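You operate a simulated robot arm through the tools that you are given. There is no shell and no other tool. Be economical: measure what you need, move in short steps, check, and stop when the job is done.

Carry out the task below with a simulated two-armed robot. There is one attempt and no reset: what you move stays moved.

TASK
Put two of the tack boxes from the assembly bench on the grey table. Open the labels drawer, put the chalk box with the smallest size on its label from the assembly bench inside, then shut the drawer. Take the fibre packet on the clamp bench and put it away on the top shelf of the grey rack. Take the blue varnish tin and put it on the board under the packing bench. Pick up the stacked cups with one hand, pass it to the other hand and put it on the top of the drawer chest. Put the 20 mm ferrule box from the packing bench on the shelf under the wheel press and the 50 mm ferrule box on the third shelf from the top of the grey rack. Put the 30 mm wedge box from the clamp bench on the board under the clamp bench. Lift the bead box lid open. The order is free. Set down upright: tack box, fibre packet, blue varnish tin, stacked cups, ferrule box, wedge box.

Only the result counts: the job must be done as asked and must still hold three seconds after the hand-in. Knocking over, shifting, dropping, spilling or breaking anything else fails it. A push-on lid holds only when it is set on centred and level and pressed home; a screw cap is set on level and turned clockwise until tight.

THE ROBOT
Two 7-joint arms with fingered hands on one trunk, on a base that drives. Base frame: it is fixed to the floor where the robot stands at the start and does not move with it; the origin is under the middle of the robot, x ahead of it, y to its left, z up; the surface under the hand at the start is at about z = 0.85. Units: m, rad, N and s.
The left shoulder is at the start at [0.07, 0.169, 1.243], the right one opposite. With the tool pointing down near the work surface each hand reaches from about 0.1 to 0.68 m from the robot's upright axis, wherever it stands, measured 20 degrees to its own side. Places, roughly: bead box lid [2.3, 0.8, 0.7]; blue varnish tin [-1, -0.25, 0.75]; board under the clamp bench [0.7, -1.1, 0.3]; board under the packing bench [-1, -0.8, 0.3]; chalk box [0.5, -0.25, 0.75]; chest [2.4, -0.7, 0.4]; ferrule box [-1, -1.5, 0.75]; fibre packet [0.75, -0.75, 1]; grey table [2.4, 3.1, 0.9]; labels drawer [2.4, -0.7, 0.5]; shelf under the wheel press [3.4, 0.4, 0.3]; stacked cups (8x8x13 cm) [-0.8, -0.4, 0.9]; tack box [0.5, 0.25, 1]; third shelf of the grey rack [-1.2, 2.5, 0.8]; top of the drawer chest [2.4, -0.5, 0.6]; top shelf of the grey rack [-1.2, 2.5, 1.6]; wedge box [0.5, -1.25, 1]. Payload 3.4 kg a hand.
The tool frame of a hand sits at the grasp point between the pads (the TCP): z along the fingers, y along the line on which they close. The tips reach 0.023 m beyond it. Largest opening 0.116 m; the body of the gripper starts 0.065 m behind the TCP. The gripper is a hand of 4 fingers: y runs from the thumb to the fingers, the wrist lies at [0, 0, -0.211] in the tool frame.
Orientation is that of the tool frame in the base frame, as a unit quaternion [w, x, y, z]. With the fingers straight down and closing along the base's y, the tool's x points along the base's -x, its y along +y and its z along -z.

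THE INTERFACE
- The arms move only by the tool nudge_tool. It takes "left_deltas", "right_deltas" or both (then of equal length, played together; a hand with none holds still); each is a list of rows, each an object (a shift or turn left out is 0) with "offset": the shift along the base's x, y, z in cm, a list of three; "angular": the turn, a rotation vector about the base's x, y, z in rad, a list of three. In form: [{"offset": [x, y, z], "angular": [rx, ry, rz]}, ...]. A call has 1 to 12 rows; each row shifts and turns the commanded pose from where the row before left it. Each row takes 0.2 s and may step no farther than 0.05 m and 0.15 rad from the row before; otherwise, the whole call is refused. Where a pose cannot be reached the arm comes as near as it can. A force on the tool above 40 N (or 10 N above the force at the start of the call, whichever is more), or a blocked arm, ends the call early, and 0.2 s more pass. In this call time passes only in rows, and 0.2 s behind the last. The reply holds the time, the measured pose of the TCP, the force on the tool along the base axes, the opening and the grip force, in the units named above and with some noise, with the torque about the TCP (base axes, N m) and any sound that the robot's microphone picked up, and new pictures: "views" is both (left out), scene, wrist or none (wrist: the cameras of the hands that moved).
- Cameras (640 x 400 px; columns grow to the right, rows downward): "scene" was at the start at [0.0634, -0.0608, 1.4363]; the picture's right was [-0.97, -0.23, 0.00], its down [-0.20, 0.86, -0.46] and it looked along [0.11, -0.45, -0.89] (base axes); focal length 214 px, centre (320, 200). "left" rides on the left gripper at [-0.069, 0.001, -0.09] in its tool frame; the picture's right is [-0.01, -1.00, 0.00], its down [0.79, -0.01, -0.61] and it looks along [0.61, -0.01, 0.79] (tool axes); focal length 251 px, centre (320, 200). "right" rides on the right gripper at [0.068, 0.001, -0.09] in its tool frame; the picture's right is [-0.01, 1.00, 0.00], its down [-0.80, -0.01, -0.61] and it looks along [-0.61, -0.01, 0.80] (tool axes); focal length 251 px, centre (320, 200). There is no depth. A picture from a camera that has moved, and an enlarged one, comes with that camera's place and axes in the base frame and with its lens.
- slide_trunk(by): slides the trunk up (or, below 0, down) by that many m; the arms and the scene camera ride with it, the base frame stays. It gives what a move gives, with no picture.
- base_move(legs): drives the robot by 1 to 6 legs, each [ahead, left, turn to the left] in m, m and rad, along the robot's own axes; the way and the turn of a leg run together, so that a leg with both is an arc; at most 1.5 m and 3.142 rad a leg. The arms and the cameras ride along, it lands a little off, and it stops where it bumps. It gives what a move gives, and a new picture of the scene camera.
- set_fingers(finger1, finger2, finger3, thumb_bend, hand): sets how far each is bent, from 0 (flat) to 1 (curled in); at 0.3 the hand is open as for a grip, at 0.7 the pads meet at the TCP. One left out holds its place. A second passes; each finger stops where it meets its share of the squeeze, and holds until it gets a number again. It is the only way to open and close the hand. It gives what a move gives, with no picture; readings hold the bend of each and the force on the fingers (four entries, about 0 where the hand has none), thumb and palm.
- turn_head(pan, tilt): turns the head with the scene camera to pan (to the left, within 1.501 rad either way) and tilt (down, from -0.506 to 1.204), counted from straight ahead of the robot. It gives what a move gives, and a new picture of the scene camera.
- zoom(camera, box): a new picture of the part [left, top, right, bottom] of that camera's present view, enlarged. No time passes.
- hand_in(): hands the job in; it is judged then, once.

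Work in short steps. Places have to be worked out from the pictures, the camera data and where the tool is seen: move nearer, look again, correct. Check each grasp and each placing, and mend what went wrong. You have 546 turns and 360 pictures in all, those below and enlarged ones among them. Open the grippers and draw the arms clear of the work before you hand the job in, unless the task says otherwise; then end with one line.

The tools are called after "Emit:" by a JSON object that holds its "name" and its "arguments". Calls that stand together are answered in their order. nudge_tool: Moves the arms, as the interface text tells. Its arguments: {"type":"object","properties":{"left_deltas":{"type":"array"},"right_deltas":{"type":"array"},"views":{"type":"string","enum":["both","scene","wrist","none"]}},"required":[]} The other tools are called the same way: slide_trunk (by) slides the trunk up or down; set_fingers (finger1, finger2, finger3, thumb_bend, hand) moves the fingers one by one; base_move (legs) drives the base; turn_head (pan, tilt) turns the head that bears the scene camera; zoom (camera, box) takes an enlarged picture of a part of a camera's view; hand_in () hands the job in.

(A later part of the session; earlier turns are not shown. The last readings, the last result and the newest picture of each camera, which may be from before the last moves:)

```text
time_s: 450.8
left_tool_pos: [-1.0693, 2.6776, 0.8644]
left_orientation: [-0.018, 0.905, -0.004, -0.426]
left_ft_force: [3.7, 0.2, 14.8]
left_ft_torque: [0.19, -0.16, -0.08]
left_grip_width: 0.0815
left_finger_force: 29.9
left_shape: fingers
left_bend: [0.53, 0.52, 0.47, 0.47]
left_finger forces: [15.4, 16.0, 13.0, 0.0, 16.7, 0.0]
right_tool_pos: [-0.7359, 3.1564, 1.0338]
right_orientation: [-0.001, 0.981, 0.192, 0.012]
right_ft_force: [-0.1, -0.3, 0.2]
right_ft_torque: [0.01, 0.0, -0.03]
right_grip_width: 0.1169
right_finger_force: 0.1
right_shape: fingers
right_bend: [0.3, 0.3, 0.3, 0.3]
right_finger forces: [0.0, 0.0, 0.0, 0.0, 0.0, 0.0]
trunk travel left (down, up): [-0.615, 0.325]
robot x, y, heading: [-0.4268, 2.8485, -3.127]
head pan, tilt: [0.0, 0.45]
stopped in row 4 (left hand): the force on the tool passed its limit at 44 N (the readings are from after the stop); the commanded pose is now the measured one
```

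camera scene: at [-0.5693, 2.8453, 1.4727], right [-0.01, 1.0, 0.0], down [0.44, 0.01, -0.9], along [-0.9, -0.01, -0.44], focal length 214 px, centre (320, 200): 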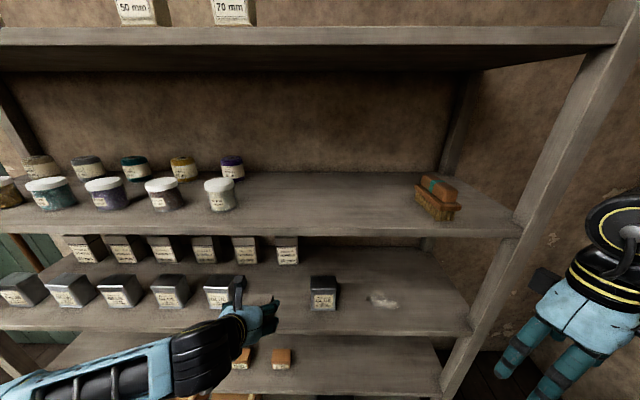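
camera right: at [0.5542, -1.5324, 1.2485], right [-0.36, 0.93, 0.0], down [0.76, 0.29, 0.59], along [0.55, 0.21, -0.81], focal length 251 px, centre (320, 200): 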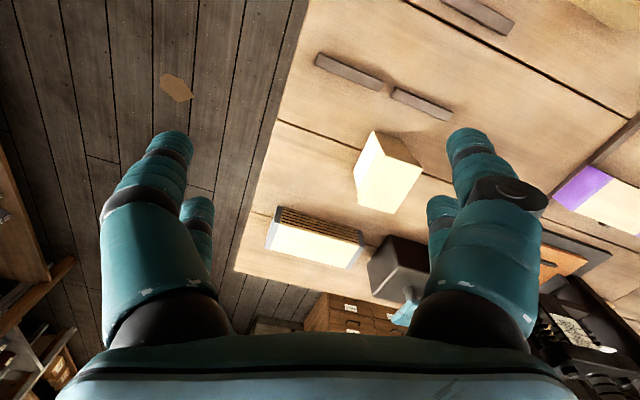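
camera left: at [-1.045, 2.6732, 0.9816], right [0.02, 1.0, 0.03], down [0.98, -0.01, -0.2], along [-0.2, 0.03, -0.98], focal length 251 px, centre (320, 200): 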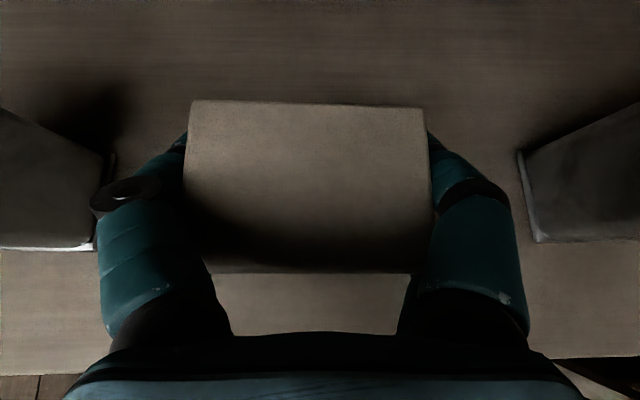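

Contact. Ease, release and withdraw.

Emit:
{"name": "nudge_tool", "arguments": {"left_deltas": [{"offset": [0, 0, 0.4]}], "views": "none"}}

Emit:
{"name": "set_fingers", "arguments": {"hand": "left", "finger1": 0.28, "finger2": 0.28, "finger3": 0.28, "thumb_bend": 0.28}}

Emit:
{"name": "nudge_tool", "arguments": {"left_deltas": [{"offset": [1.5, 0, 1.2]}, {"offset": [3, 0, 2]}, {"offset": [4, 0, 2]}, {"offset": [4.5, 0, 0]}, {"offset": [4.5, 0, 0]}], "views": "both"}}

```text
time_s: 451.2
left_tool_pos: [-1.0702, 2.6772, 0.8655]
left_orientation: [-0.018, 0.907, -0.004, -0.421]
left_ft_force: [0.4, 1.5, 3.2]
left_ft_torque: [0.33, 0.02, -0.07]
left_grip_width: 0.0815
left_finger_force: 25.7
left_shape: fingers
left_bend: [0.53, 0.52, 0.46, 0.47]
left_finger forces: [13.6, 11.3, 9.4, 0.1, 17.4, 0.0]
right_tool_pos: [-0.7369, 3.1569, 1.0337]
right_orientation: [-0.001, 0.982, 0.191, 0.012]
right_ft_force: [-0.3, -0.6, -0.1]
right_ft_torque: [0.01, 0.01, -0.01]
right_grip_width: 0.1167
right_finger_force: 0.1
right_shape: fingers
right_bend: [0.3, 0.3, 0.3, 0.3]
right_finger forces: [0.0, 0.0, 0.1, 0.0, 0.0, 0.1]
trunk travel left (down, up): [-0.615, 0.325]
robot x, y, heading: [-0.4254, 2.8469, -3.131]
head pan, tilt: [0.0, 0.45]
```

```text
time_s: 452.2
left_tool_pos: [-1.0702, 2.6766, 0.8651]
left_orientation: [-0.018, 0.907, -0.005, -0.421]
left_ft_force: [-0.6, -0.1, 0.0]
left_ft_torque: [0.0, -0.01, 0.0]
left_grip_width: 0.1203
left_finger_force: 0.1
left_shape: fingers
left_bend: [0.28, 0.28, 0.28, 0.28]
left_finger forces: [0.0, 0.0, 0.0, 0.0, 0.0, 0.1]
right_tool_pos: [-0.738, 3.1551, 1.0334]
right_orientation: [-0.002, 0.981, 0.191, 0.013]
right_ft_force: [-0.8, 1.1, -0.3]
right_ft_torque: [-0.01, 0.02, 0.0]
right_grip_width: 0.117
right_finger_force: 0.1
right_shape: fingers
right_bend: [0.3, 0.3, 0.3, 0.3]
right_finger forces: [0.0, 0.0, 0.1, 0.0, 0.0, 0.0]
trunk travel left (down, up): [-0.615, 0.325]
robot x, y, heading: [-0.4279, 2.8466, -3.13]
head pan, tilt: [0.0, 0.45]
```

```text
time_s: 453.4
left_tool_pos: [-0.8943, 2.6759, 0.917]
left_orientation: [-0.016, 0.907, -0.004, -0.422]
left_ft_force: [-0.2, -0.2, -0.1]
left_ft_torque: [0.0, 0.01, -0.03]
left_grip_width: 0.1205
left_finger_force: 0.1
left_shape: fingers
left_bend: [0.28, 0.28, 0.28, 0.28]
left_finger forces: [0.2, 0.0, 0.1, 0.0, 0.0, 0.0]
right_tool_pos: [-0.7362, 3.1558, 1.0341]
right_orientation: [-0.002, 0.981, 0.192, 0.012]
right_ft_force: [0.2, 0.7, 0.7]
right_ft_torque: [-0.01, 0.03, -0.02]
right_grip_width: 0.1169
right_finger_force: 0.0
right_shape: fingers
right_bend: [0.3, 0.3, 0.3, 0.3]
right_finger forces: [0.0, 0.0, 0.1, 0.0, 0.0, 0.1]
trunk travel left (down, up): [-0.615, 0.325]
robot x, y, heading: [-0.429, 2.8498, -3.13]
head pan, tilt: [0.0, 0.45]
camera scene: at [-0.5678, 2.8464, 1.353], right [-0.01, 1.0, 0.0], down [0.43, 0.01, -0.9], along [-0.9, -0.01, -0.43], focal length 214 px, centre (320, 200)
camera left: at [-0.8692, 2.6718, 1.0278], right [0.02, 1.0, 0.03], down [0.98, -0.01, -0.22], along [-0.22, 0.04, -0.98], focal length 251 px, centre (320, 200)
```

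scene: 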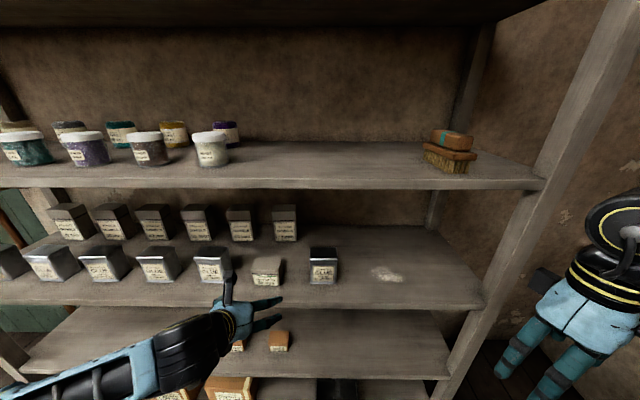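
left: 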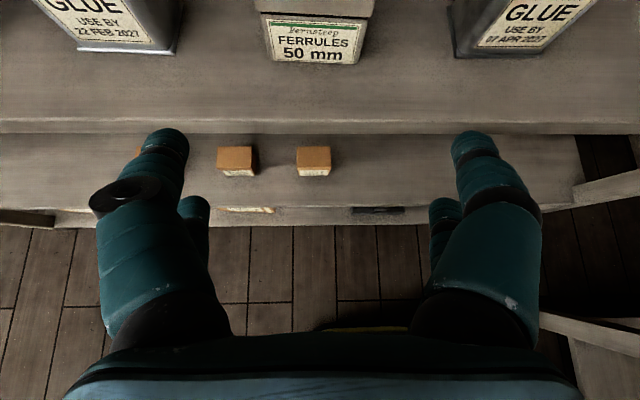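

F50 is in place on the third shelf. Next the fibre packet: pitch the left hand to ~65°, raise the trunk, drive back and face the clamp bench.

Emit:
{"name": "nudge_tool", "arguments": {"left_deltas": [{"offset": [2, 0, 2], "angular": [0, 0.14, 0]}, {"offset": [2, 0, 2], "angular": [0, 0.14, 0]}], "views": "none"}}

Emit:
{"name": "slide_trunk", "arguments": {"by": 0.2}}

Emit:
{"name": "base_move", "arguments": {"legs": [[0, 1.4, 0], [-0.2, 1.4, 0], [0, 0.85, 0], [0, 0, 3.13]]}}

Emit:
{"name": "turn_head", "arguments": {"pan": 0.15, "tilt": 0.75}}

```text
time_s: 454.0
left_tool_pos: [-0.8868, 2.6838, 0.9336]
left_orientation: [-0.02, 0.88, -0.01, -0.475]
left_ft_force: [-0.6, 0.0, -0.8]
left_ft_torque: [0.02, 0.02, -0.01]
left_grip_width: 0.1204
left_finger_force: 0.0
left_shape: fingers
left_bend: [0.28, 0.28, 0.28, 0.28]
left_finger forces: [0.1, 0.1, 0.0, 0.0, 0.1, 0.0]
left hand out of reach, approached as far as the arm can: row 1, 2
right_tool_pos: [-0.7386, 3.1565, 1.0338]
right_orientation: [-0.002, 0.981, 0.192, 0.013]
right_ft_force: [0.5, -0.8, -0.2]
right_ft_torque: [0.0, -0.02, 0.02]
right_grip_width: 0.1169
right_finger_force: 0.1
right_shape: fingers
right_bend: [0.3, 0.3, 0.3, 0.3]
right_finger forces: [0.0, 0.1, 0.1, 0.1, 0.0, 0.0]
trunk travel left (down, up): [-0.615, 0.325]
robot x, y, heading: [-0.4271, 2.8462, -3.13]
head pan, tilt: [0.0, 0.45]
```

```text
time_s: 456.1
left_tool_pos: [-0.8869, 2.6848, 1.1329]
left_orientation: [-0.021, 0.879, -0.011, -0.476]
left_ft_force: [0.4, -0.4, 1.5]
left_ft_torque: [-0.01, 0.0, 0.0]
left_grip_width: 0.1204
left_finger_force: 0.0
left_shape: fingers
left_bend: [0.28, 0.28, 0.28, 0.28]
left_finger forces: [0.0, 0.1, 0.0, 0.0, 0.0, 0.1]
right_tool_pos: [-0.7386, 3.1561, 1.2331]
right_orientation: [-0.002, 0.981, 0.192, 0.013]
right_ft_force: [0.5, -0.8, 0.5]
right_ft_torque: [0.03, -0.02, -0.03]
right_grip_width: 0.1169
right_finger_force: 0.1
right_shape: fingers
right_bend: [0.3, 0.3, 0.3, 0.3]
right_finger forces: [0.0, 0.0, 0.0, 0.0, 0.0, 0.0]
trunk travel left (down, up): [-0.815, 0.125]
robot x, y, heading: [-0.4275, 2.8446, -3.133]
head pan, tilt: [0.0, 0.45]
```

```text
time_s: 481.3
left_tool_pos: [0.293, -0.6428, 1.1328]
left_orientation: [0.475, 0.009, 0.88, -0.019]
left_ft_force: [0.0, 0.0, 0.3]
left_ft_torque: [0.03, 0.02, 0.0]
left_grip_width: 0.1206
left_finger_force: 0.0
left_shape: fingers
left_bend: [0.28, 0.28, 0.28, 0.28]
left_finger forces: [0.0, 0.0, 0.1, 0.1, 0.0, 0.1]
right_tool_pos: [0.146, -1.1152, 1.2342]
right_orientation: [-0.013, -0.192, 0.981, -0.002]
right_ft_force: [-0.7, -0.8, -0.3]
right_ft_torque: [0.01, 0.01, 0.01]
right_grip_width: 0.1169
right_finger_force: 0.1
right_shape: fingers
right_bend: [0.3, 0.3, 0.3, 0.3]
right_finger forces: [0.1, 0.0, 0.2, 0.0, 0.1, 0.1]
trunk travel left (down, up): [-0.815, 0.125]
robot x, y, heading: [-0.1676, -0.8063, 0.013]
head pan, tilt: [0.0, 0.45]
camera scene: at [-0.0271, -0.8025, 1.5528], right [0.01, -1.0, 0.0], down [-0.44, -0.01, -0.9], along [0.9, 0.01, -0.44], focal length 214 px, centre (320, 200)
```

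scene: 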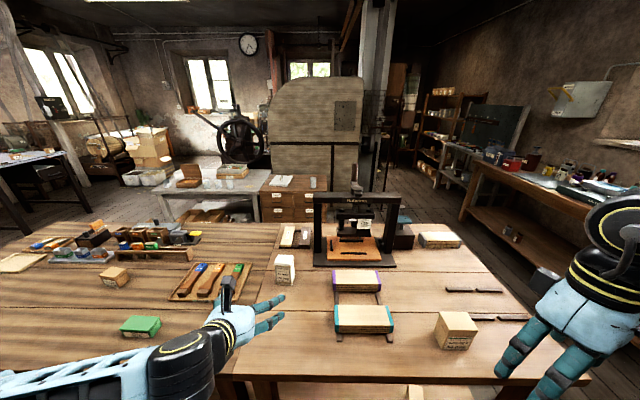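

```text
time_s: 482.1
left_tool_pos: [0.2936, -0.6429, 1.1331]
left_orientation: [0.475, 0.009, 0.88, -0.019]
left_ft_force: [-0.1, -0.2, -0.4]
left_ft_torque: [0.03, -0.03, 0.01]
left_grip_width: 0.1206
left_finger_force: 0.1
left_shape: fingers
left_bend: [0.28, 0.28, 0.28, 0.28]
left_finger forces: [0.0, 0.0, 0.1, 0.0, 0.0, 0.0]
right_tool_pos: [0.1464, -1.1146, 1.2333]
right_orientation: [-0.012, -0.192, 0.981, -0.001]
right_ft_force: [-1.0, -0.3, -0.7]
right_ft_torque: [-0.01, 0.01, -0.01]
right_grip_width: 0.1169
right_finger_force: 0.1
right_shape: fingers
right_bend: [0.3, 0.3, 0.3, 0.3]
right_finger forces: [0.0, 0.0, 0.0, 0.0, 0.1, 0.0]
trunk travel left (down, up): [-0.815, 0.125]
robot x, y, heading: [-0.1688, -0.8039, 0.013]
head pan, tilt: [0.15, 0.75]
camera scene: at [-0.0372, -0.7901, 1.5264], right [0.16, -0.99, 0.0], down [-0.67, -0.11, -0.73], along [0.72, 0.12, -0.68], focal length 214 px, centre (320, 200)
```

scene: 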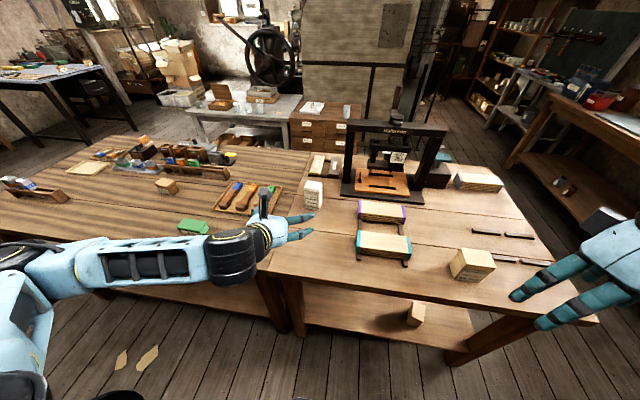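

Packet at ≈[0.652,−0.648]. I lower the trunk 0.2 m, drive 0.1 m forward and advance the left hand.

Emit:
{"name": "slide_trunk", "arguments": {"by": -0.2}}

Emit:
{"name": "base_move", "arguments": {"legs": [[0.1, 0, -0.012]]}}

Emit:
{"name": "nudge_tool", "arguments": {"left_deltas": [{"offset": [4, -0.2, -0.5]}, {"offset": [4, -0.1, -0.5]}, {"offset": [4, 0, -0.5]}], "views": "wrist"}}

```text
time_s: 484.2
left_tool_pos: [0.294, -0.644, 0.9339]
left_orientation: [0.476, 0.009, 0.879, -0.02]
left_ft_force: [-0.6, 0.4, 0.2]
left_ft_torque: [-0.05, 0.02, 0.01]
left_grip_width: 0.1207
left_finger_force: 0.1
left_shape: fingers
left_bend: [0.28, 0.28, 0.28, 0.28]
left_finger forces: [0.0, 0.0, 0.1, 0.0, 0.0, 0.1]
right_tool_pos: [0.1458, -1.1147, 1.0339]
right_orientation: [-0.013, -0.193, 0.981, -0.001]
right_ft_force: [0.0, -0.7, 0.3]
right_ft_torque: [0.0, 0.0, -0.01]
right_grip_width: 0.1169
right_finger_force: 0.2
right_shape: fingers
right_bend: [0.3, 0.3, 0.3, 0.3]
right_finger forces: [0.0, 0.0, 0.0, 0.0, 0.1, 0.0]
trunk travel left (down, up): [-0.615, 0.325]
robot x, y, heading: [-0.1676, -0.8076, 0.007]
head pan, tilt: [0.15, 0.75]
```

```text
time_s: 485.4
left_tool_pos: [0.3945, -0.6488, 0.9327]
left_orientation: [0.476, 0.015, 0.879, -0.023]
left_ft_force: [0.6, -0.8, 0.0]
left_ft_torque: [-0.01, -0.02, -0.02]
left_grip_width: 0.1205
left_finger_force: 0.1
left_shape: fingers
left_bend: [0.28, 0.28, 0.28, 0.28]
left_finger forces: [0.1, 0.0, 0.0, 0.0, 0.0, 0.1]
right_tool_pos: [0.2417, -1.1182, 1.0328]
right_orientation: [-0.013, -0.187, 0.982, -0.002]
right_ft_force: [-0.2, -0.4, -0.5]
right_ft_torque: [0.01, 0.03, 0.01]
right_grip_width: 0.1167
right_finger_force: 0.0
right_shape: fingers
right_bend: [0.3, 0.3, 0.3, 0.3]
right_finger forces: [0.0, 0.1, 0.0, 0.0, 0.0, 0.0]
trunk travel left (down, up): [-0.615, 0.325]
robot x, y, heading: [-0.0667, -0.8076, -0.0]
head pan, tilt: [0.15, 0.75]
camera scene: at [0.0623, -0.791, 1.3264], right [0.15, -0.99, 0.0], down [-0.67, -0.1, -0.73], along [0.72, 0.11, -0.68], focal length 214 px, centre (320, 200)
```

scene: 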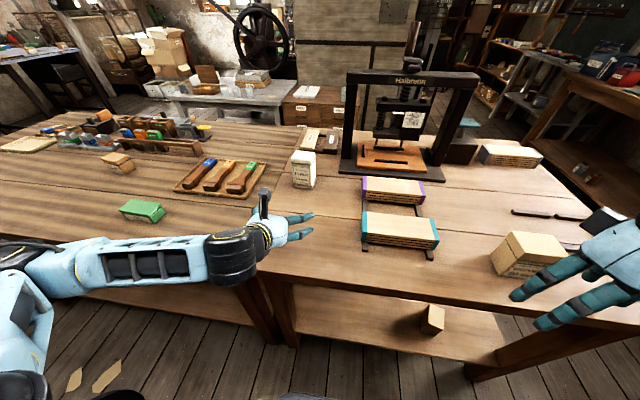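

```text
time_s: 486.2
left_tool_pos: [0.5171, -0.6516, 0.9164]
left_orientation: [0.475, 0.016, 0.88, -0.023]
left_ft_force: [0.7, -0.3, 0.0]
left_ft_torque: [-0.01, -0.03, 0.0]
left_grip_width: 0.1205
left_finger_force: 0.0
left_shape: fingers
left_bend: [0.28, 0.28, 0.28, 0.28]
left_finger forces: [0.0, 0.0, 0.1, 0.1, 0.0, 0.0]
right_tool_pos: [0.2412, -1.1184, 1.0328]
right_orientation: [-0.014, -0.187, 0.982, -0.001]
right_ft_force: [-0.4, -0.2, -0.2]
right_ft_torque: [-0.01, 0.02, 0.0]
right_grip_width: 0.1169
right_finger_force: 0.0
right_shape: fingers
right_bend: [0.3, 0.3, 0.3, 0.3]
right_finger forces: [0.0, 0.1, 0.1, 0.1, 0.0, 0.0]
trunk travel left (down, up): [-0.615, 0.325]
robot x, y, heading: [-0.0691, -0.8081, 0.002]
head pan, tilt: [0.15, 0.75]
camera left: at [0.4799, -0.6461, 1.0237], right [-0.04, -1.0, 0.03], down [-0.94, 0.03, -0.33], along [0.33, -0.05, -0.94], focal length 251 px, centre (320, 200)
```

left: 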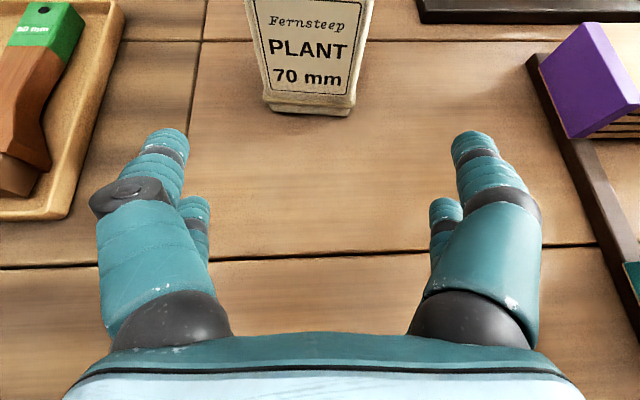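

Packet front at x≈0.621, centred. Advance to x≈0.645 at z≈0.897 and grip.

Emit:
{"name": "nudge_tool", "arguments": {"left_deltas": [{"offset": [3.5, 0.1, -1]}, {"offset": [4, 0, -0.9]}, {"offset": [3.5, 0, 0]}, {"offset": [1.8, 0, 0]}], "views": "none"}}

Emit:
{"name": "set_fingers", "arguments": {"hand": "left", "finger1": 0.6, "finger2": 0.6, "finger3": 0.6, "thumb_bend": 0.6}}

Emit:
{"name": "nudge_tool", "arguments": {"left_deltas": [{"offset": [0, 0, 4]}, {"offset": [0, 0, 4.5]}, {"offset": [0, 0, 4.5]}], "views": "wrist"}}

```text
time_s: 487.2
left_tool_pos: [0.6424, -0.6506, 0.8992]
left_orientation: [0.474, 0.015, 0.88, -0.022]
left_ft_force: [0.1, -0.2, 0.2]
left_ft_torque: [-0.01, 0.0, 0.0]
left_grip_width: 0.1205
left_finger_force: 0.6
left_shape: fingers
left_bend: [0.28, 0.28, 0.28, 0.28]
left_finger forces: [0.3, 0.0, 0.0, 0.0, 0.5, 0.0]
right_tool_pos: [0.2415, -1.1179, 1.0334]
right_orientation: [-0.013, -0.187, 0.982, -0.002]
right_ft_force: [0.4, 0.2, 0.0]
right_ft_torque: [0.0, 0.01, -0.01]
right_grip_width: 0.1167
right_finger_force: 0.0
right_shape: fingers
right_bend: [0.3, 0.3, 0.3, 0.3]
right_finger forces: [0.0, 0.0, 0.0, 0.1, 0.0, 0.0]
trunk travel left (down, up): [-0.615, 0.325]
robot x, y, heading: [-0.0646, -0.8068, 0.002]
head pan, tilt: [0.15, 0.75]
```

```text
time_s: 488.2
left_tool_pos: [0.6419, -0.6519, 0.899]
left_orientation: [0.475, 0.015, 0.879, -0.023]
left_ft_force: [0.5, 0.3, 0.1]
left_ft_torque: [0.02, -0.06, -0.03]
left_grip_width: 0.0665
left_finger_force: 23.9
left_shape: fingers
left_bend: [0.53, 0.47, 0.49, 0.5]
left_finger forces: [14.9, 9.6, 6.4, 0.0, 16.9, 0.0]
right_tool_pos: [0.2416, -1.1177, 1.0335]
right_orientation: [-0.013, -0.186, 0.982, -0.001]
right_ft_force: [-1.0, 0.1, 1.1]
right_ft_torque: [0.0, 0.0, -0.01]
right_grip_width: 0.1172
right_finger_force: 0.0
right_shape: fingers
right_bend: [0.3, 0.3, 0.3, 0.3]
right_finger forces: [0.0, 0.0, 0.1, 0.0, 0.0, 0.0]
trunk travel left (down, up): [-0.615, 0.325]
robot x, y, heading: [-0.0636, -0.806, 0.002]
head pan, tilt: [0.15, 0.75]
```

```text
time_s: 489.0
left_tool_pos: [0.6422, -0.6488, 1.0297]
left_orientation: [0.474, 0.015, 0.88, -0.022]
left_ft_force: [-0.4, -0.8, -2.3]
left_ft_torque: [0.0, 0.02, -0.01]
left_grip_width: 0.0666
left_finger_force: 22.7
left_shape: fingers
left_bend: [0.53, 0.47, 0.49, 0.49]
left_finger forces: [14.4, 9.4, 6.5, 0.0, 15.9, 0.0]
right_tool_pos: [0.2406, -1.1185, 1.0324]
right_orientation: [-0.013, -0.187, 0.982, -0.002]
right_ft_force: [0.2, -0.2, 0.7]
right_ft_torque: [-0.02, 0.0, 0.05]
right_grip_width: 0.1168
right_finger_force: 0.2
right_shape: fingers
right_bend: [0.3, 0.3, 0.3, 0.3]
right_finger forces: [0.1, 0.1, 0.1, 0.1, 0.0, 0.0]
trunk travel left (down, up): [-0.615, 0.325]
robot x, y, heading: [-0.0675, -0.8007, 0.007]
head pan, tilt: [0.15, 0.75]
camera left: at [0.6058, -0.6443, 1.1362], right [-0.04, -1.0, 0.03], down [-0.94, 0.03, -0.33], along [0.33, -0.05, -0.94], focal length 251 px, centre (320, 200)
```

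left: 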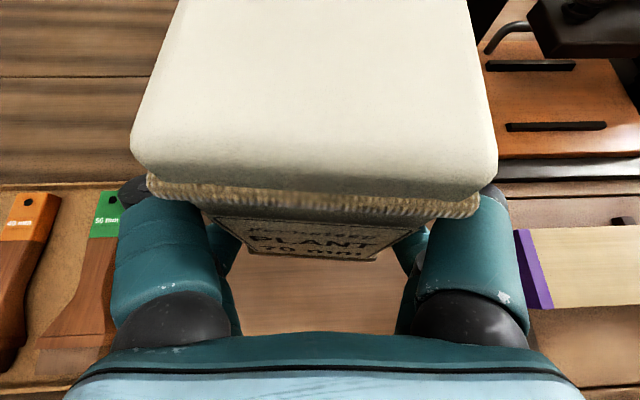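

Packet held. I retract, then turn and drive to the rack's top shelf.

Emit:
{"name": "nudge_tool", "arguments": {"left_deltas": [{"offset": [-4.5, 0, 0]}, {"offset": [-4.5, 0, 0]}, {"offset": [-4.5, 0, 0]}, {"offset": [-4.5, 0, 0]}, {"offset": [-3, 0, 0]}], "views": "none"}}

Emit:
{"name": "slide_trunk", "arguments": {"by": 0.32}}

Emit:
{"name": "base_move", "arguments": {"legs": [[-0.12, 0, 0], [0, 0, 3.135], [0, -1.3, 0], [0.15, -1.3, 0], [0, -0.7, 0]]}}

Emit:
{"name": "turn_head", "arguments": {"pan": 0.0, "tilt": 0.1}}

```text
time_s: 490.2
left_tool_pos: [0.4318, -0.65, 1.0296]
left_orientation: [0.475, 0.016, 0.88, -0.023]
left_ft_force: [1.0, 1.1, -1.3]
left_ft_torque: [-0.02, 0.01, 0.0]
left_grip_width: 0.0662
left_finger_force: 22.1
left_shape: fingers
left_bend: [0.53, 0.47, 0.49, 0.49]
left_finger forces: [13.4, 9.3, 6.4, 0.1, 15.0, 0.0]
right_tool_pos: [0.2401, -1.1176, 1.0343]
right_orientation: [-0.013, -0.186, 0.982, -0.002]
right_ft_force: [-0.1, -0.5, -0.3]
right_ft_torque: [-0.04, 0.02, 0.0]
right_grip_width: 0.1167
right_finger_force: 0.1
right_shape: fingers
right_bend: [0.3, 0.3, 0.3, 0.3]
right_finger forces: [0.0, 0.1, 0.1, 0.0, 0.0, 0.0]
trunk travel left (down, up): [-0.615, 0.325]
robot x, y, heading: [-0.0701, -0.8043, 0.001]
head pan, tilt: [0.15, 0.75]
```

```text
time_s: 493.4
left_tool_pos: [0.4328, -0.6496, 1.3487]
left_orientation: [0.475, 0.014, 0.88, -0.022]
left_ft_force: [-0.5, 0.1, -0.9]
left_ft_torque: [-0.01, 0.0, -0.02]
left_grip_width: 0.0663
left_finger_force: 22.0
left_shape: fingers
left_bend: [0.53, 0.47, 0.49, 0.49]
left_finger forces: [13.5, 9.3, 6.4, 0.1, 15.0, 0.1]
right_tool_pos: [0.2418, -1.1184, 1.3539]
right_orientation: [-0.013, -0.187, 0.982, -0.001]
right_ft_force: [-0.6, 0.4, -0.7]
right_ft_torque: [-0.03, 0.01, 0.02]
right_grip_width: 0.117
right_finger_force: 0.1
right_shape: fingers
right_bend: [0.3, 0.3, 0.3, 0.3]
right_finger forces: [0.1, 0.0, 0.1, 0.0, 0.0, 0.0]
trunk travel left (down, up): [-0.935, 0.005]
robot x, y, heading: [-0.0694, -0.8042, 0.005]
head pan, tilt: [0.15, 0.75]
```

```text
time_s: 517.8
left_tool_pos: [-0.9447, 2.3087, 1.3472]
left_orientation: [-0.013, 0.879, 0.003, -0.476]
left_ft_force: [0.1, 0.0, -1.7]
left_ft_torque: [-0.01, 0.0, 0.0]
left_grip_width: 0.0659
left_finger_force: 19.7
left_shape: fingers
left_bend: [0.53, 0.47, 0.49, 0.49]
left_finger forces: [11.4, 8.9, 6.2, 0.1, 13.2, 0.0]
right_tool_pos: [-0.7727, 2.7842, 1.3532]
right_orientation: [-0.003, 0.979, 0.204, 0.013]
right_ft_force: [-0.8, -0.2, -0.2]
right_ft_torque: [0.0, -0.01, 0.0]
right_grip_width: 0.117
right_finger_force: 0.0
right_shape: fingers
right_bend: [0.3, 0.3, 0.3, 0.3]
right_finger forces: [0.0, 0.0, 0.0, 0.1, 0.0, 0.1]
trunk travel left (down, up): [-0.935, 0.005]
robot x, y, heading: [-0.4494, 2.4857, -3.1]
head pan, tilt: [0.15, 0.75]
camera scene: at [-0.584, 2.4677, 1.6463], right [-0.19, 0.98, 0.0], down [0.67, 0.13, -0.73], along [-0.72, -0.14, -0.68], focal length 214 px, centre (320, 200)
```

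scene: 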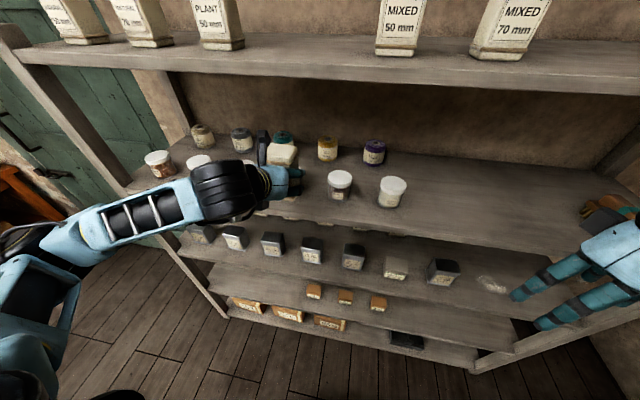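

```text
time_s: 518.8
left_tool_pos: [-0.9454, 2.3111, 1.3488]
left_orientation: [-0.014, 0.88, 0.002, -0.475]
left_ft_force: [-0.2, -0.8, -1.4]
left_ft_torque: [-0.01, -0.01, 0.04]
left_grip_width: 0.0659
left_finger_force: 20.5
left_shape: fingers
left_bend: [0.53, 0.47, 0.49, 0.49]
left_finger forces: [11.4, 8.9, 6.2, 0.0, 13.3, 0.0]
right_tool_pos: [-0.7727, 2.7873, 1.3538]
right_orientation: [-0.002, 0.979, 0.206, 0.012]
right_ft_force: [-0.3, -0.5, -0.7]
right_ft_torque: [-0.02, 0.0, -0.02]
right_grip_width: 0.1168
right_finger_force: 0.0
right_shape: fingers
right_bend: [0.3, 0.3, 0.3, 0.3]
right_finger forces: [0.0, 0.1, 0.0, 0.0, 0.1, 0.0]
trunk travel left (down, up): [-0.935, 0.005]
robot x, y, heading: [-0.4494, 2.4833, -3.1]
head pan, tilt: [0.0, 0.099]
camera scene: at [-0.5946, 2.4821, 1.7053], right [-0.04, 1.0, 0.0], down [0.1, 0.0, -0.99], along [-0.99, -0.04, -0.1], focal length 214 px, centre (320, 200)
```

scene: 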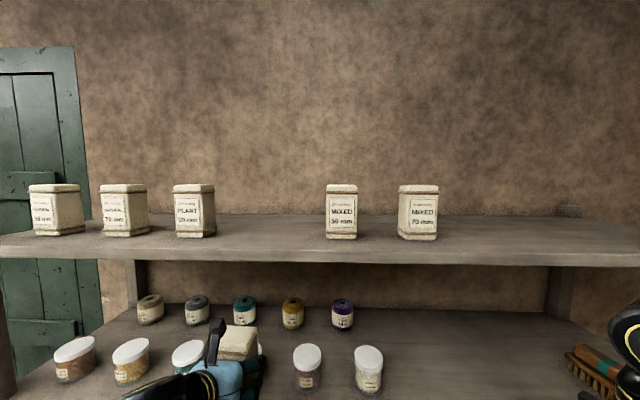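

Top shelf ≈1.57; the gap beside PLANT 50 is y 2.22–2.48. I back off 0.12 m first, then raise the packet.

Emit:
{"name": "base_move", "arguments": {"legs": [[-0.12, 0, -0.04]]}}

Emit:
{"name": "nudge_tool", "arguments": {"left_deltas": [{"offset": [0, 0, 4.5]}, {"offset": [0, 0, 4.5]}, {"offset": [0, 0, 4.5]}, {"offset": [0, 0, 4.5]}, {"offset": [0, 0, 4.5]}, {"offset": [0, 0, 4.5]}, {"offset": [0, 0, 4.5]}, {"offset": [0, 0, 2.5]}], "views": "none"}}

```text
time_s: 520.0
left_tool_pos: [-0.8376, 2.3318, 1.3459]
left_orientation: [-0.023, 0.88, -0.015, -0.473]
left_ft_force: [0.2, 0.8, -1.3]
left_ft_torque: [-0.01, -0.03, 0.02]
left_grip_width: 0.0657
left_finger_force: 19.5
left_shape: fingers
left_bend: [0.53, 0.47, 0.49, 0.49]
left_finger forces: [11.4, 8.9, 6.2, 0.0, 13.1, 0.0]
right_tool_pos: [-0.6466, 2.8023, 1.354]
right_orientation: [-0.001, 0.982, 0.187, 0.015]
right_ft_force: [-0.7, 0.0, 0.3]
right_ft_torque: [-0.03, 0.01, -0.01]
right_grip_width: 0.1167
right_finger_force: 0.0
right_shape: fingers
right_bend: [0.3, 0.3, 0.3, 0.3]
right_finger forces: [0.0, 0.0, 0.0, 0.0, 0.0, 0.0]
trunk travel left (down, up): [-0.935, 0.005]
robot x, y, heading: [-0.3307, 2.4904, -3.143]
head pan, tilt: [0.0, 0.099]
camera scene: at [-0.4822, 2.4899, 1.7047], right [0.0, 1.0, 0.0], down [0.1, 0.0, -0.99], along [-0.99, 0.0, -0.1], focal length 214 px, centre (320, 200)
```

scene: 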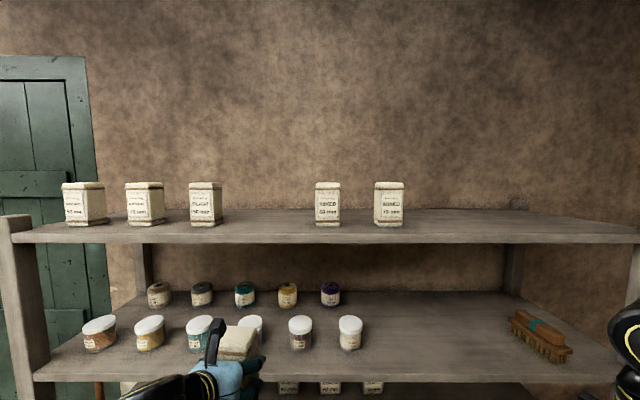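

```text
time_s: 521.8
left_tool_pos: [-0.8333, 2.3329, 1.69]
left_orientation: [-0.022, 0.88, -0.015, -0.475]
left_ft_force: [-0.8, 0.7, -2.1]
left_ft_torque: [-0.02, -0.02, 0.01]
left_grip_width: 0.0658
left_finger_force: 19.5
left_shape: fingers
left_bend: [0.53, 0.47, 0.49, 0.49]
left_finger forces: [10.9, 8.8, 6.1, 0.1, 12.9, 0.0]
right_tool_pos: [-0.6415, 2.8022, 1.3534]
right_orientation: [-0.002, 0.982, 0.186, 0.013]
right_ft_force: [-0.4, -0.6, -1.0]
right_ft_torque: [-0.02, -0.01, -0.02]
right_grip_width: 0.1168
right_finger_force: 0.1
right_shape: fingers
right_bend: [0.3, 0.3, 0.3, 0.3]
right_finger forces: [0.0, 0.0, 0.0, 0.0, 0.1, 0.0]
trunk travel left (down, up): [-0.935, 0.005]
robot x, y, heading: [-0.3336, 2.4913, -3.14]
head pan, tilt: [0.0, 0.099]
```

Reached 1.69. I drive 0.23 m forward to bring the packet over the shelf.

Emit:
{"name": "base_move", "arguments": {"legs": [[0.23, -0.012, 0]]}}

Emit:
{"name": "zoom", "arguments": {"camera": "left", "box": [0, 0, 640, 400]}}

```text
time_s: 523.6
left_tool_pos: [-1.0564, 2.3433, 1.6904]
left_orientation: [-0.022, 0.878, -0.014, -0.477]
left_ft_force: [0.3, 1.3, -0.8]
left_ft_torque: [0.01, 0.0, -0.02]
left_grip_width: 0.0655
left_finger_force: 18.9
left_shape: fingers
left_bend: [0.53, 0.47, 0.49, 0.49]
left_finger forces: [10.9, 8.9, 6.0, 0.0, 12.8, 0.0]
right_tool_pos: [-0.8667, 2.8116, 1.355]
right_orientation: [-0.001, 0.982, 0.187, 0.011]
right_ft_force: [0.5, 0.1, -0.1]
right_ft_torque: [0.01, -0.01, 0.01]
right_grip_width: 0.1171
right_finger_force: 0.1
right_shape: fingers
right_bend: [0.3, 0.3, 0.3, 0.3]
right_finger forces: [0.1, 0.0, 0.1, 0.0, 0.0, 0.1]
trunk travel left (down, up): [-0.935, 0.005]
robot x, y, heading: [-0.562, 2.5007, -3.14]
head pan, tilt: [0.0, 0.099]
camera scene: at [-0.6995, 2.5007, 1.706], right [0.0, 1.0, 0.0], down [0.1, 0.0, -1.0], along [-1.0, 0.0, -0.1], focal length 214 px, centre (320, 200)
```

scene: 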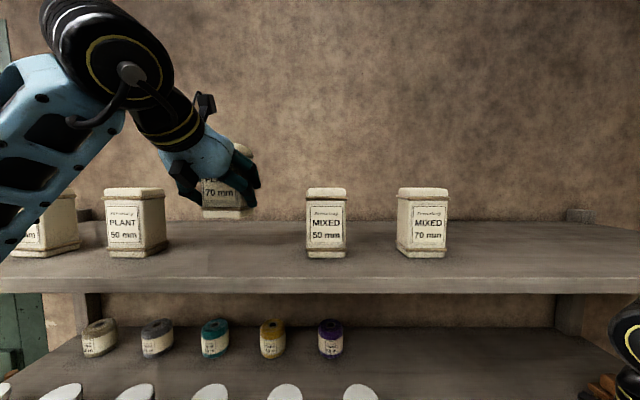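

```text
1.00 times, centred on (320, 200) of left (not enlarged: the box is as wide or as high as the picture)
camera zoom: at [-1.0184, 2.3383, 1.7975], right [0.04, 1.0, 0.03], down [0.94, -0.03, -0.34], along [-0.34, 0.05, -0.94], focal length 251 px, centre (320, 200)
```

zoom: 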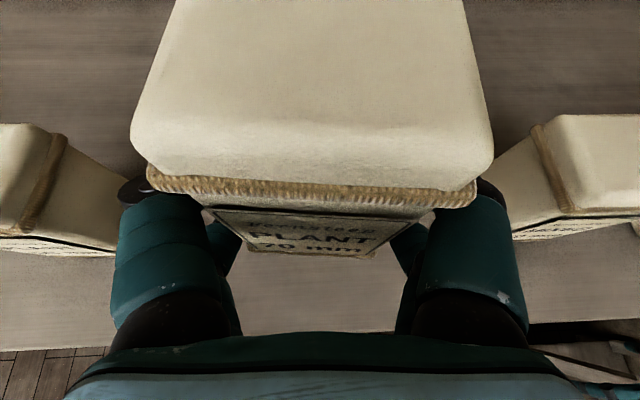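

Centred in the gap with ~4–5 cm on each side. Lowering to contact.

Emit:
{"name": "nudge_tool", "arguments": {"left_deltas": [{"offset": [-1, 0.3, -2.5]}, {"offset": [0, 0, -2]}, {"offset": [0, 0, -0.8]}, {"offset": [0, 0, -0.5]}, {"offset": [0, 0, -0.5]}, {"offset": [0, 0, -0.5]}, {"offset": [0, 0, -0.5]}], "views": "none"}}

```text
time_s: 525.2
left_tool_pos: [-1.0714, 2.3463, 1.6188]
left_orientation: [-0.024, 0.878, -0.014, -0.478]
left_ft_force: [-2.1, -1.0, 15.8]
left_ft_torque: [-0.21, 0.28, -0.02]
left_grip_width: 0.0657
left_finger_force: 20.1
left_shape: fingers
left_bend: [0.53, 0.47, 0.49, 0.5]
left_finger forces: [12.0, 9.6, 5.8, 0.0, 12.7, 0.0]
right_tool_pos: [-0.871, 2.8138, 1.3549]
right_orientation: [-0.001, 0.982, 0.186, 0.012]
right_ft_force: [0.3, -0.5, -0.1]
right_ft_torque: [0.05, -0.02, -0.02]
right_grip_width: 0.1168
right_finger_force: 0.0
right_shape: fingers
right_bend: [0.3, 0.3, 0.3, 0.3]
right_finger forces: [0.1, 0.1, 0.0, 0.0, 0.1, 0.1]
trunk travel left (down, up): [-0.935, 0.005]
robot x, y, heading: [-0.5643, 2.5011, -3.136]
head pan, tilt: [0.0, 0.099]
```

Contact. Release and back straight out.

Emit:
{"name": "set_fingers", "arguments": {"hand": "left", "finger1": 0.32, "finger2": 0.32, "finger3": 0.32, "thumb_bend": 0.32}}

Emit:
{"name": "base_move", "arguments": {"legs": [[-0.25, 0, 0]]}}

```text
time_s: 526.2
left_tool_pos: [-1.0754, 2.3464, 1.6149]
left_orientation: [-0.022, 0.88, -0.014, -0.475]
left_ft_force: [0.3, 0.7, -0.3]
left_ft_torque: [0.02, 0.0, 0.01]
left_grip_width: 0.1109
left_finger_force: 0.1
left_shape: fingers
left_bend: [0.32, 0.32, 0.32, 0.32]
left_finger forces: [0.0, 0.0, 0.0, 0.1, 0.0, 0.0]
right_tool_pos: [-0.8722, 2.8127, 1.3541]
right_orientation: [-0.001, 0.982, 0.187, 0.013]
right_ft_force: [-0.1, -0.3, -0.5]
right_ft_torque: [-0.01, -0.01, 0.02]
right_grip_width: 0.1169
right_finger_force: 0.0
right_shape: fingers
right_bend: [0.3, 0.3, 0.3, 0.3]
right_finger forces: [0.0, 0.0, 0.0, 0.0, 0.0, 0.0]
trunk travel left (down, up): [-0.935, 0.005]
robot x, y, heading: [-0.5644, 2.5008, -3.135]
head pan, tilt: [0.0, 0.099]
```

```text
time_s: 528.0
left_tool_pos: [-0.8324, 2.3458, 1.6136]
left_orientation: [-0.022, 0.88, -0.014, -0.474]
left_ft_force: [0.0, 0.0, 0.8]
left_ft_torque: [-0.02, 0.01, 0.0]
left_grip_width: 0.1107
left_finger_force: 0.0
left_shape: fingers
left_bend: [0.32, 0.32, 0.32, 0.32]
left_finger forces: [0.0, 0.0, 0.0, 0.0, 0.0, 0.0]
right_tool_pos: [-0.6305, 2.8127, 1.3528]
right_orientation: [0.0, 0.982, 0.187, 0.015]
right_ft_force: [-1.7, 0.4, -0.3]
right_ft_torque: [-0.02, -0.03, 0.0]
right_grip_width: 0.1169
right_finger_force: 0.0
right_shape: fingers
right_bend: [0.3, 0.3, 0.3, 0.3]
right_finger forces: [0.0, 0.1, 0.0, 0.1, 0.0, 0.0]
trunk travel left (down, up): [-0.935, 0.005]
robot x, y, heading: [-0.3168, 2.499, -3.137]
head pan, tilt: [0.0, 0.099]
camera scene: at [-0.4652, 2.5018, 1.7048], right [0.0, 1.0, 0.0], down [0.1, 0.0, -0.99], along [-0.99, 0.0, -0.1], focal length 214 px, centre (320, 200)
```

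scene: 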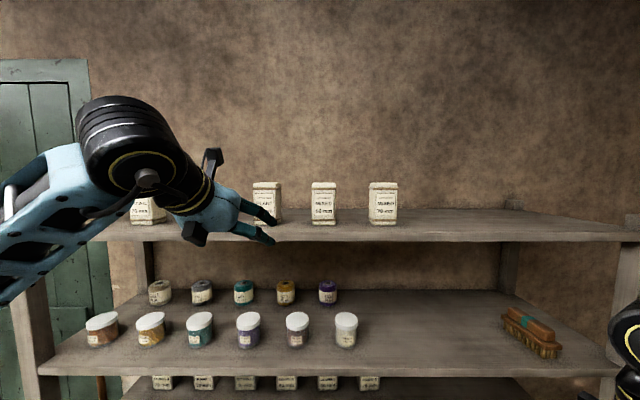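

The fibre packet stands on the top shelf. Last item: the 20 mm ferrule box. I straighten the left hand to fingers-down, lower the trunk and drive to it.

Emit:
{"name": "nudge_tool", "arguments": {"left_deltas": [{"offset": [0, 0, -2], "angular": [0, -0.14, 0]}, {"offset": [0, 0, -2], "angular": [0, -0.14, 0]}, {"offset": [0, 0, -3], "angular": [0, -0.14, 0]}, {"offset": [0, 0, -3], "angular": [0, -0.14, 0]}, {"offset": [0, 0, -3], "angular": [0, -0.14, 0]}, {"offset": [0, 0, -3], "angular": [0, -0.14, 0]}, {"offset": [0, 0, -3], "angular": [0, -0.14, 0]}], "views": "none"}}

Emit:
{"name": "slide_trunk", "arguments": {"by": -0.2}}

Emit:
{"name": "base_move", "arguments": {"legs": [[0, 1.4, 0], [0, 1.3, 0], [0, 1.2, 0]]}}

Emit:
{"name": "turn_head", "arguments": {"pan": 0.2, "tilt": 0.85}}

```text
time_s: 529.6
left_tool_pos: [-0.8277, 2.3455, 1.4246]
left_orientation: [-0.027, 1.0, -0.003, -0.004]
left_ft_force: [0.4, 0.4, -0.7]
left_ft_torque: [0.0, 0.0, 0.01]
left_grip_width: 0.1111
left_finger_force: 0.1
left_shape: fingers
left_bend: [0.32, 0.32, 0.32, 0.32]
left_finger forces: [0.0, 0.1, 0.0, 0.0, 0.0, 0.1]
right_tool_pos: [-0.6253, 2.8136, 1.3541]
right_orientation: [-0.002, 0.982, 0.186, 0.014]
right_ft_force: [-0.9, -0.5, 0.0]
right_ft_torque: [-0.01, -0.03, -0.02]
right_grip_width: 0.117
right_finger_force: 0.1
right_shape: fingers
right_bend: [0.3, 0.3, 0.3, 0.3]
right_finger forces: [0.0, 0.0, 0.0, 0.0, 0.0, 0.0]
trunk travel left (down, up): [-0.935, 0.005]
robot x, y, heading: [-0.3189, 2.5005, -3.134]
head pan, tilt: [0.0, 0.099]
```

```text
time_s: 531.8
left_tool_pos: [-0.8276, 2.3462, 1.2249]
left_orientation: [-0.027, 1.0, -0.002, -0.006]
left_ft_force: [0.6, -0.6, -0.4]
left_ft_torque: [-0.04, -0.02, 0.0]
left_grip_width: 0.1109
left_finger_force: 0.2
left_shape: fingers
left_bend: [0.32, 0.32, 0.32, 0.32]
left_finger forces: [0.0, 0.0, 0.1, 0.1, 0.0, 0.1]
right_tool_pos: [-0.6249, 2.8128, 1.1535]
right_orientation: [-0.002, 0.982, 0.188, 0.013]
right_ft_force: [-0.5, -0.1, 0.1]
right_ft_torque: [0.0, 0.0, 0.0]
right_grip_width: 0.1167
right_finger_force: 0.1
right_shape: fingers
right_bend: [0.3, 0.3, 0.3, 0.3]
right_finger forces: [0.0, 0.0, 0.1, 0.0, 0.0, 0.0]
trunk travel left (down, up): [-0.735, 0.205]
robot x, y, heading: [-0.3171, 2.4972, -3.139]
head pan, tilt: [0.0, 0.099]
```

```text
time_s: 550.6
left_tool_pos: [-0.8565, -1.5428, 1.2253]
left_orientation: [-0.026, 1.0, -0.016, -0.005]
left_ft_force: [-0.8, 0.1, 0.9]
left_ft_torque: [-0.01, 0.0, 0.06]
left_grip_width: 0.1105
left_finger_force: 0.1
left_shape: fingers
left_bend: [0.32, 0.32, 0.32, 0.32]
left_finger forces: [0.0, 0.0, 0.1, 0.0, 0.0, 0.0]
right_tool_pos: [-0.642, -1.0821, 1.1547]
right_orientation: [-0.002, 0.985, 0.173, 0.012]
right_ft_force: [-1.1, 0.0, 0.3]
right_ft_torque: [0.01, -0.02, 0.0]
right_grip_width: 0.1168
right_finger_force: 0.1
right_shape: fingers
right_bend: [0.3, 0.3, 0.3, 0.3]
right_finger forces: [0.0, 0.1, 0.0, 0.0, 0.0, 0.1]
trunk travel left (down, up): [-0.735, 0.205]
robot x, y, heading: [-0.3451, -1.4051, 3.111]
head pan, tilt: [0.0, 0.099]
camera scene: at [-0.4848, -1.3981, 1.5054], right [0.03, 1.0, 0.0], down [0.1, 0.0, -0.99], along [-0.99, 0.03, -0.1], focal length 214 px, centre (320, 200)
```

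scene: 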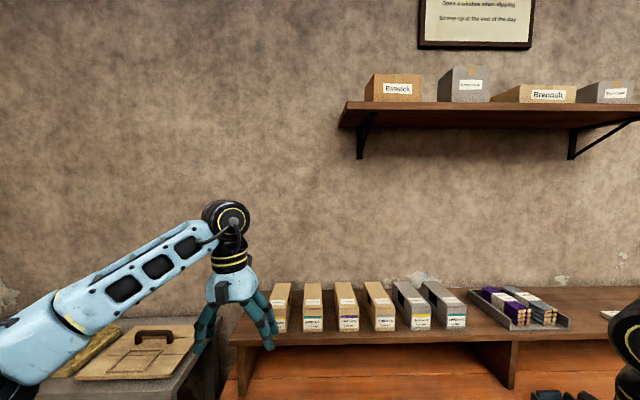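

```text
time_s: 551.7
left_tool_pos: [-0.8568, -1.5427, 1.2249]
left_orientation: [-0.026, 0.999, -0.017, -0.005]
left_ft_force: [-0.7, -1.1, 0.1]
left_ft_torque: [0.02, 0.01, 0.03]
left_grip_width: 0.1109
left_finger_force: 0.1
left_shape: fingers
left_bend: [0.32, 0.32, 0.32, 0.32]
left_finger forces: [0.0, 0.1, 0.0, 0.1, 0.1, 0.1]
right_tool_pos: [-0.6408, -1.0823, 1.1533]
right_orientation: [-0.001, 0.985, 0.173, 0.013]
right_ft_force: [0.2, -0.1, 0.6]
right_ft_torque: [-0.03, -0.04, 0.01]
right_grip_width: 0.1169
right_finger_force: 0.1
right_shape: fingers
right_bend: [0.3, 0.3, 0.3, 0.3]
right_finger forces: [0.0, 0.0, 0.1, 0.1, 0.0, 0.1]
trunk travel left (down, up): [-0.735, 0.205]
robot x, y, heading: [-0.3406, -1.4046, 3.119]
head pan, tilt: [0.201, 0.85]
camera scene: at [-0.4698, -1.4145, 1.4384], right [-0.17, 0.98, 0.0], down [0.74, 0.13, -0.66], along [-0.65, -0.11, -0.75], focal length 214 px, centre (320, 200)
```

scene: 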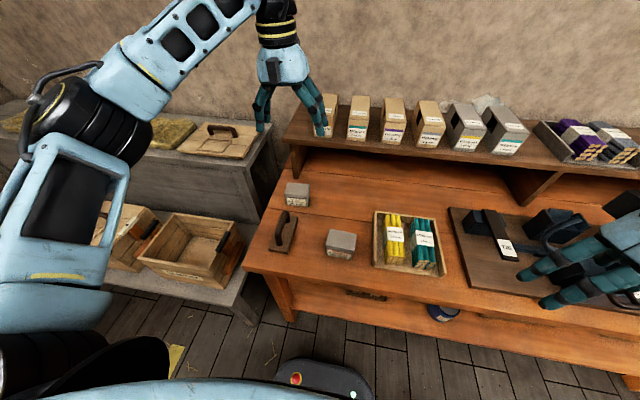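

Emit:
{"name": "nudge_tool", "arguments": {"left_deltas": [{"offset": [-3, -1.3, -3]}, {"offset": [-3, -1.3, -3]}, {"offset": [-3, -1.3, -3]}, {"offset": [-2.5, -1.2, -3]}, {"offset": [0, 0, -4]}], "views": "wrist"}}

```text
time_s: 552.9
left_tool_pos: [-0.9724, -1.595, 1.0636]
left_orientation: [-0.027, 0.999, -0.017, -0.005]
left_ft_force: [-0.4, 0.7, 0.1]
left_ft_torque: [0.02, 0.0, 0.01]
left_grip_width: 0.1111
left_finger_force: 0.1
left_shape: fingers
left_bend: [0.32, 0.32, 0.32, 0.32]
left_finger forces: [0.1, 0.0, 0.0, 0.0, 0.0, 0.0]
right_tool_pos: [-0.6428, -1.0841, 1.1547]
right_orientation: [-0.002, 0.985, 0.172, 0.013]
right_ft_force: [0.0, 0.2, -0.4]
right_ft_torque: [-0.01, 0.01, 0.0]
right_grip_width: 0.117
right_finger_force: 0.1
right_shape: fingers
right_bend: [0.3, 0.3, 0.3, 0.3]
right_finger forces: [0.0, 0.0, 0.0, 0.0, 0.0, 0.0]
trunk travel left (down, up): [-0.735, 0.205]
robot x, y, heading: [-0.3384, -1.4001, 3.121]
head pan, tilt: [0.201, 0.85]
camera left: at [-1.0394, -1.5985, 1.1538], right [0.03, 1.0, 0.05], down [0.8, -0.05, 0.6], along [0.6, 0.03, -0.8], focal length 251 px, centre (320, 200)
```

left: 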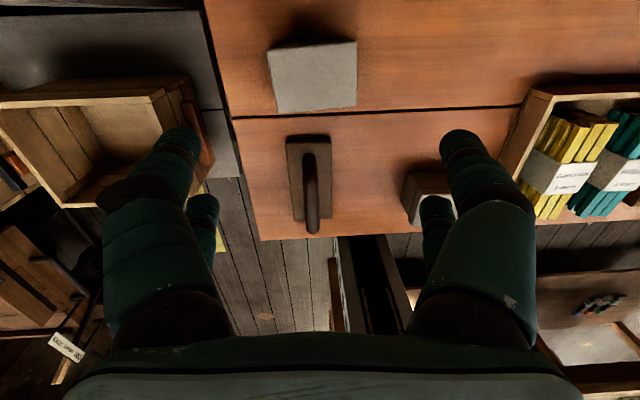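

F20 centre ≈[−0.984,−1.589]. I yaw +0.12, pitch +0.28 to keep the camera off the back shelf, and descend.

Emit:
{"name": "nudge_tool", "arguments": {"left_deltas": [{"offset": [-0.6, 0.6, 0], "angular": [0, 0, 0.12]}, {"offset": [-0.6, 0, -1], "angular": [0, 0.14, 0]}, {"offset": [0, 0, -3], "angular": [0, 0.14, 0]}, {"offset": [0, 0, -4.5]}, {"offset": [0, 0, -4.5]}], "views": "wrist"}}

```text
time_s: 554.1
left_tool_pos: [-0.9845, -1.588, 0.9353]
left_orientation: [-0.032, 0.988, 0.039, -0.146]
left_ft_force: [-0.3, -0.1, 0.0]
left_ft_torque: [0.04, 0.0, -0.04]
left_grip_width: 0.1108
left_finger_force: 0.0
left_shape: fingers
left_bend: [0.32, 0.32, 0.32, 0.32]
left_finger forces: [0.1, 0.1, 0.1, 0.0, 0.0, 0.1]
right_tool_pos: [-0.6413, -1.0822, 1.1535]
right_orientation: [-0.001, 0.985, 0.172, 0.013]
right_ft_force: [-0.2, -0.4, -0.6]
right_ft_torque: [0.02, -0.01, 0.0]
right_grip_width: 0.1169
right_finger_force: 0.0
right_shape: fingers
right_bend: [0.3, 0.3, 0.3, 0.3]
right_finger forces: [0.0, 0.0, 0.0, 0.0, 0.0, 0.1]
trunk travel left (down, up): [-0.735, 0.205]
robot x, y, heading: [-0.3367, -1.3997, 3.113]
head pan, tilt: [0.201, 0.85]
camera left: at [-1.0223, -1.5997, 1.0397], right [-0.08, 0.99, 0.08], down [0.93, 0.04, 0.35], along [0.35, 0.1, -0.93], focal length 251 px, centre (320, 200)
```

left: 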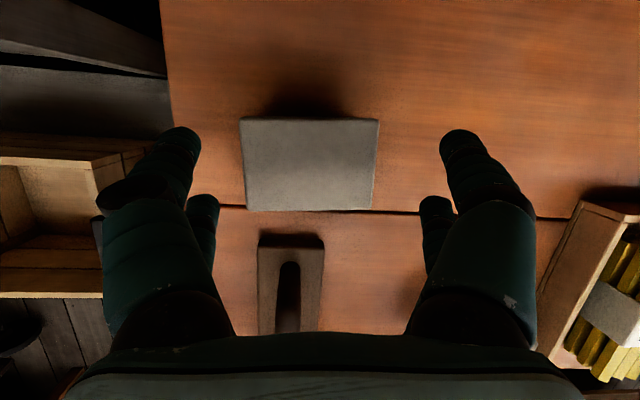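

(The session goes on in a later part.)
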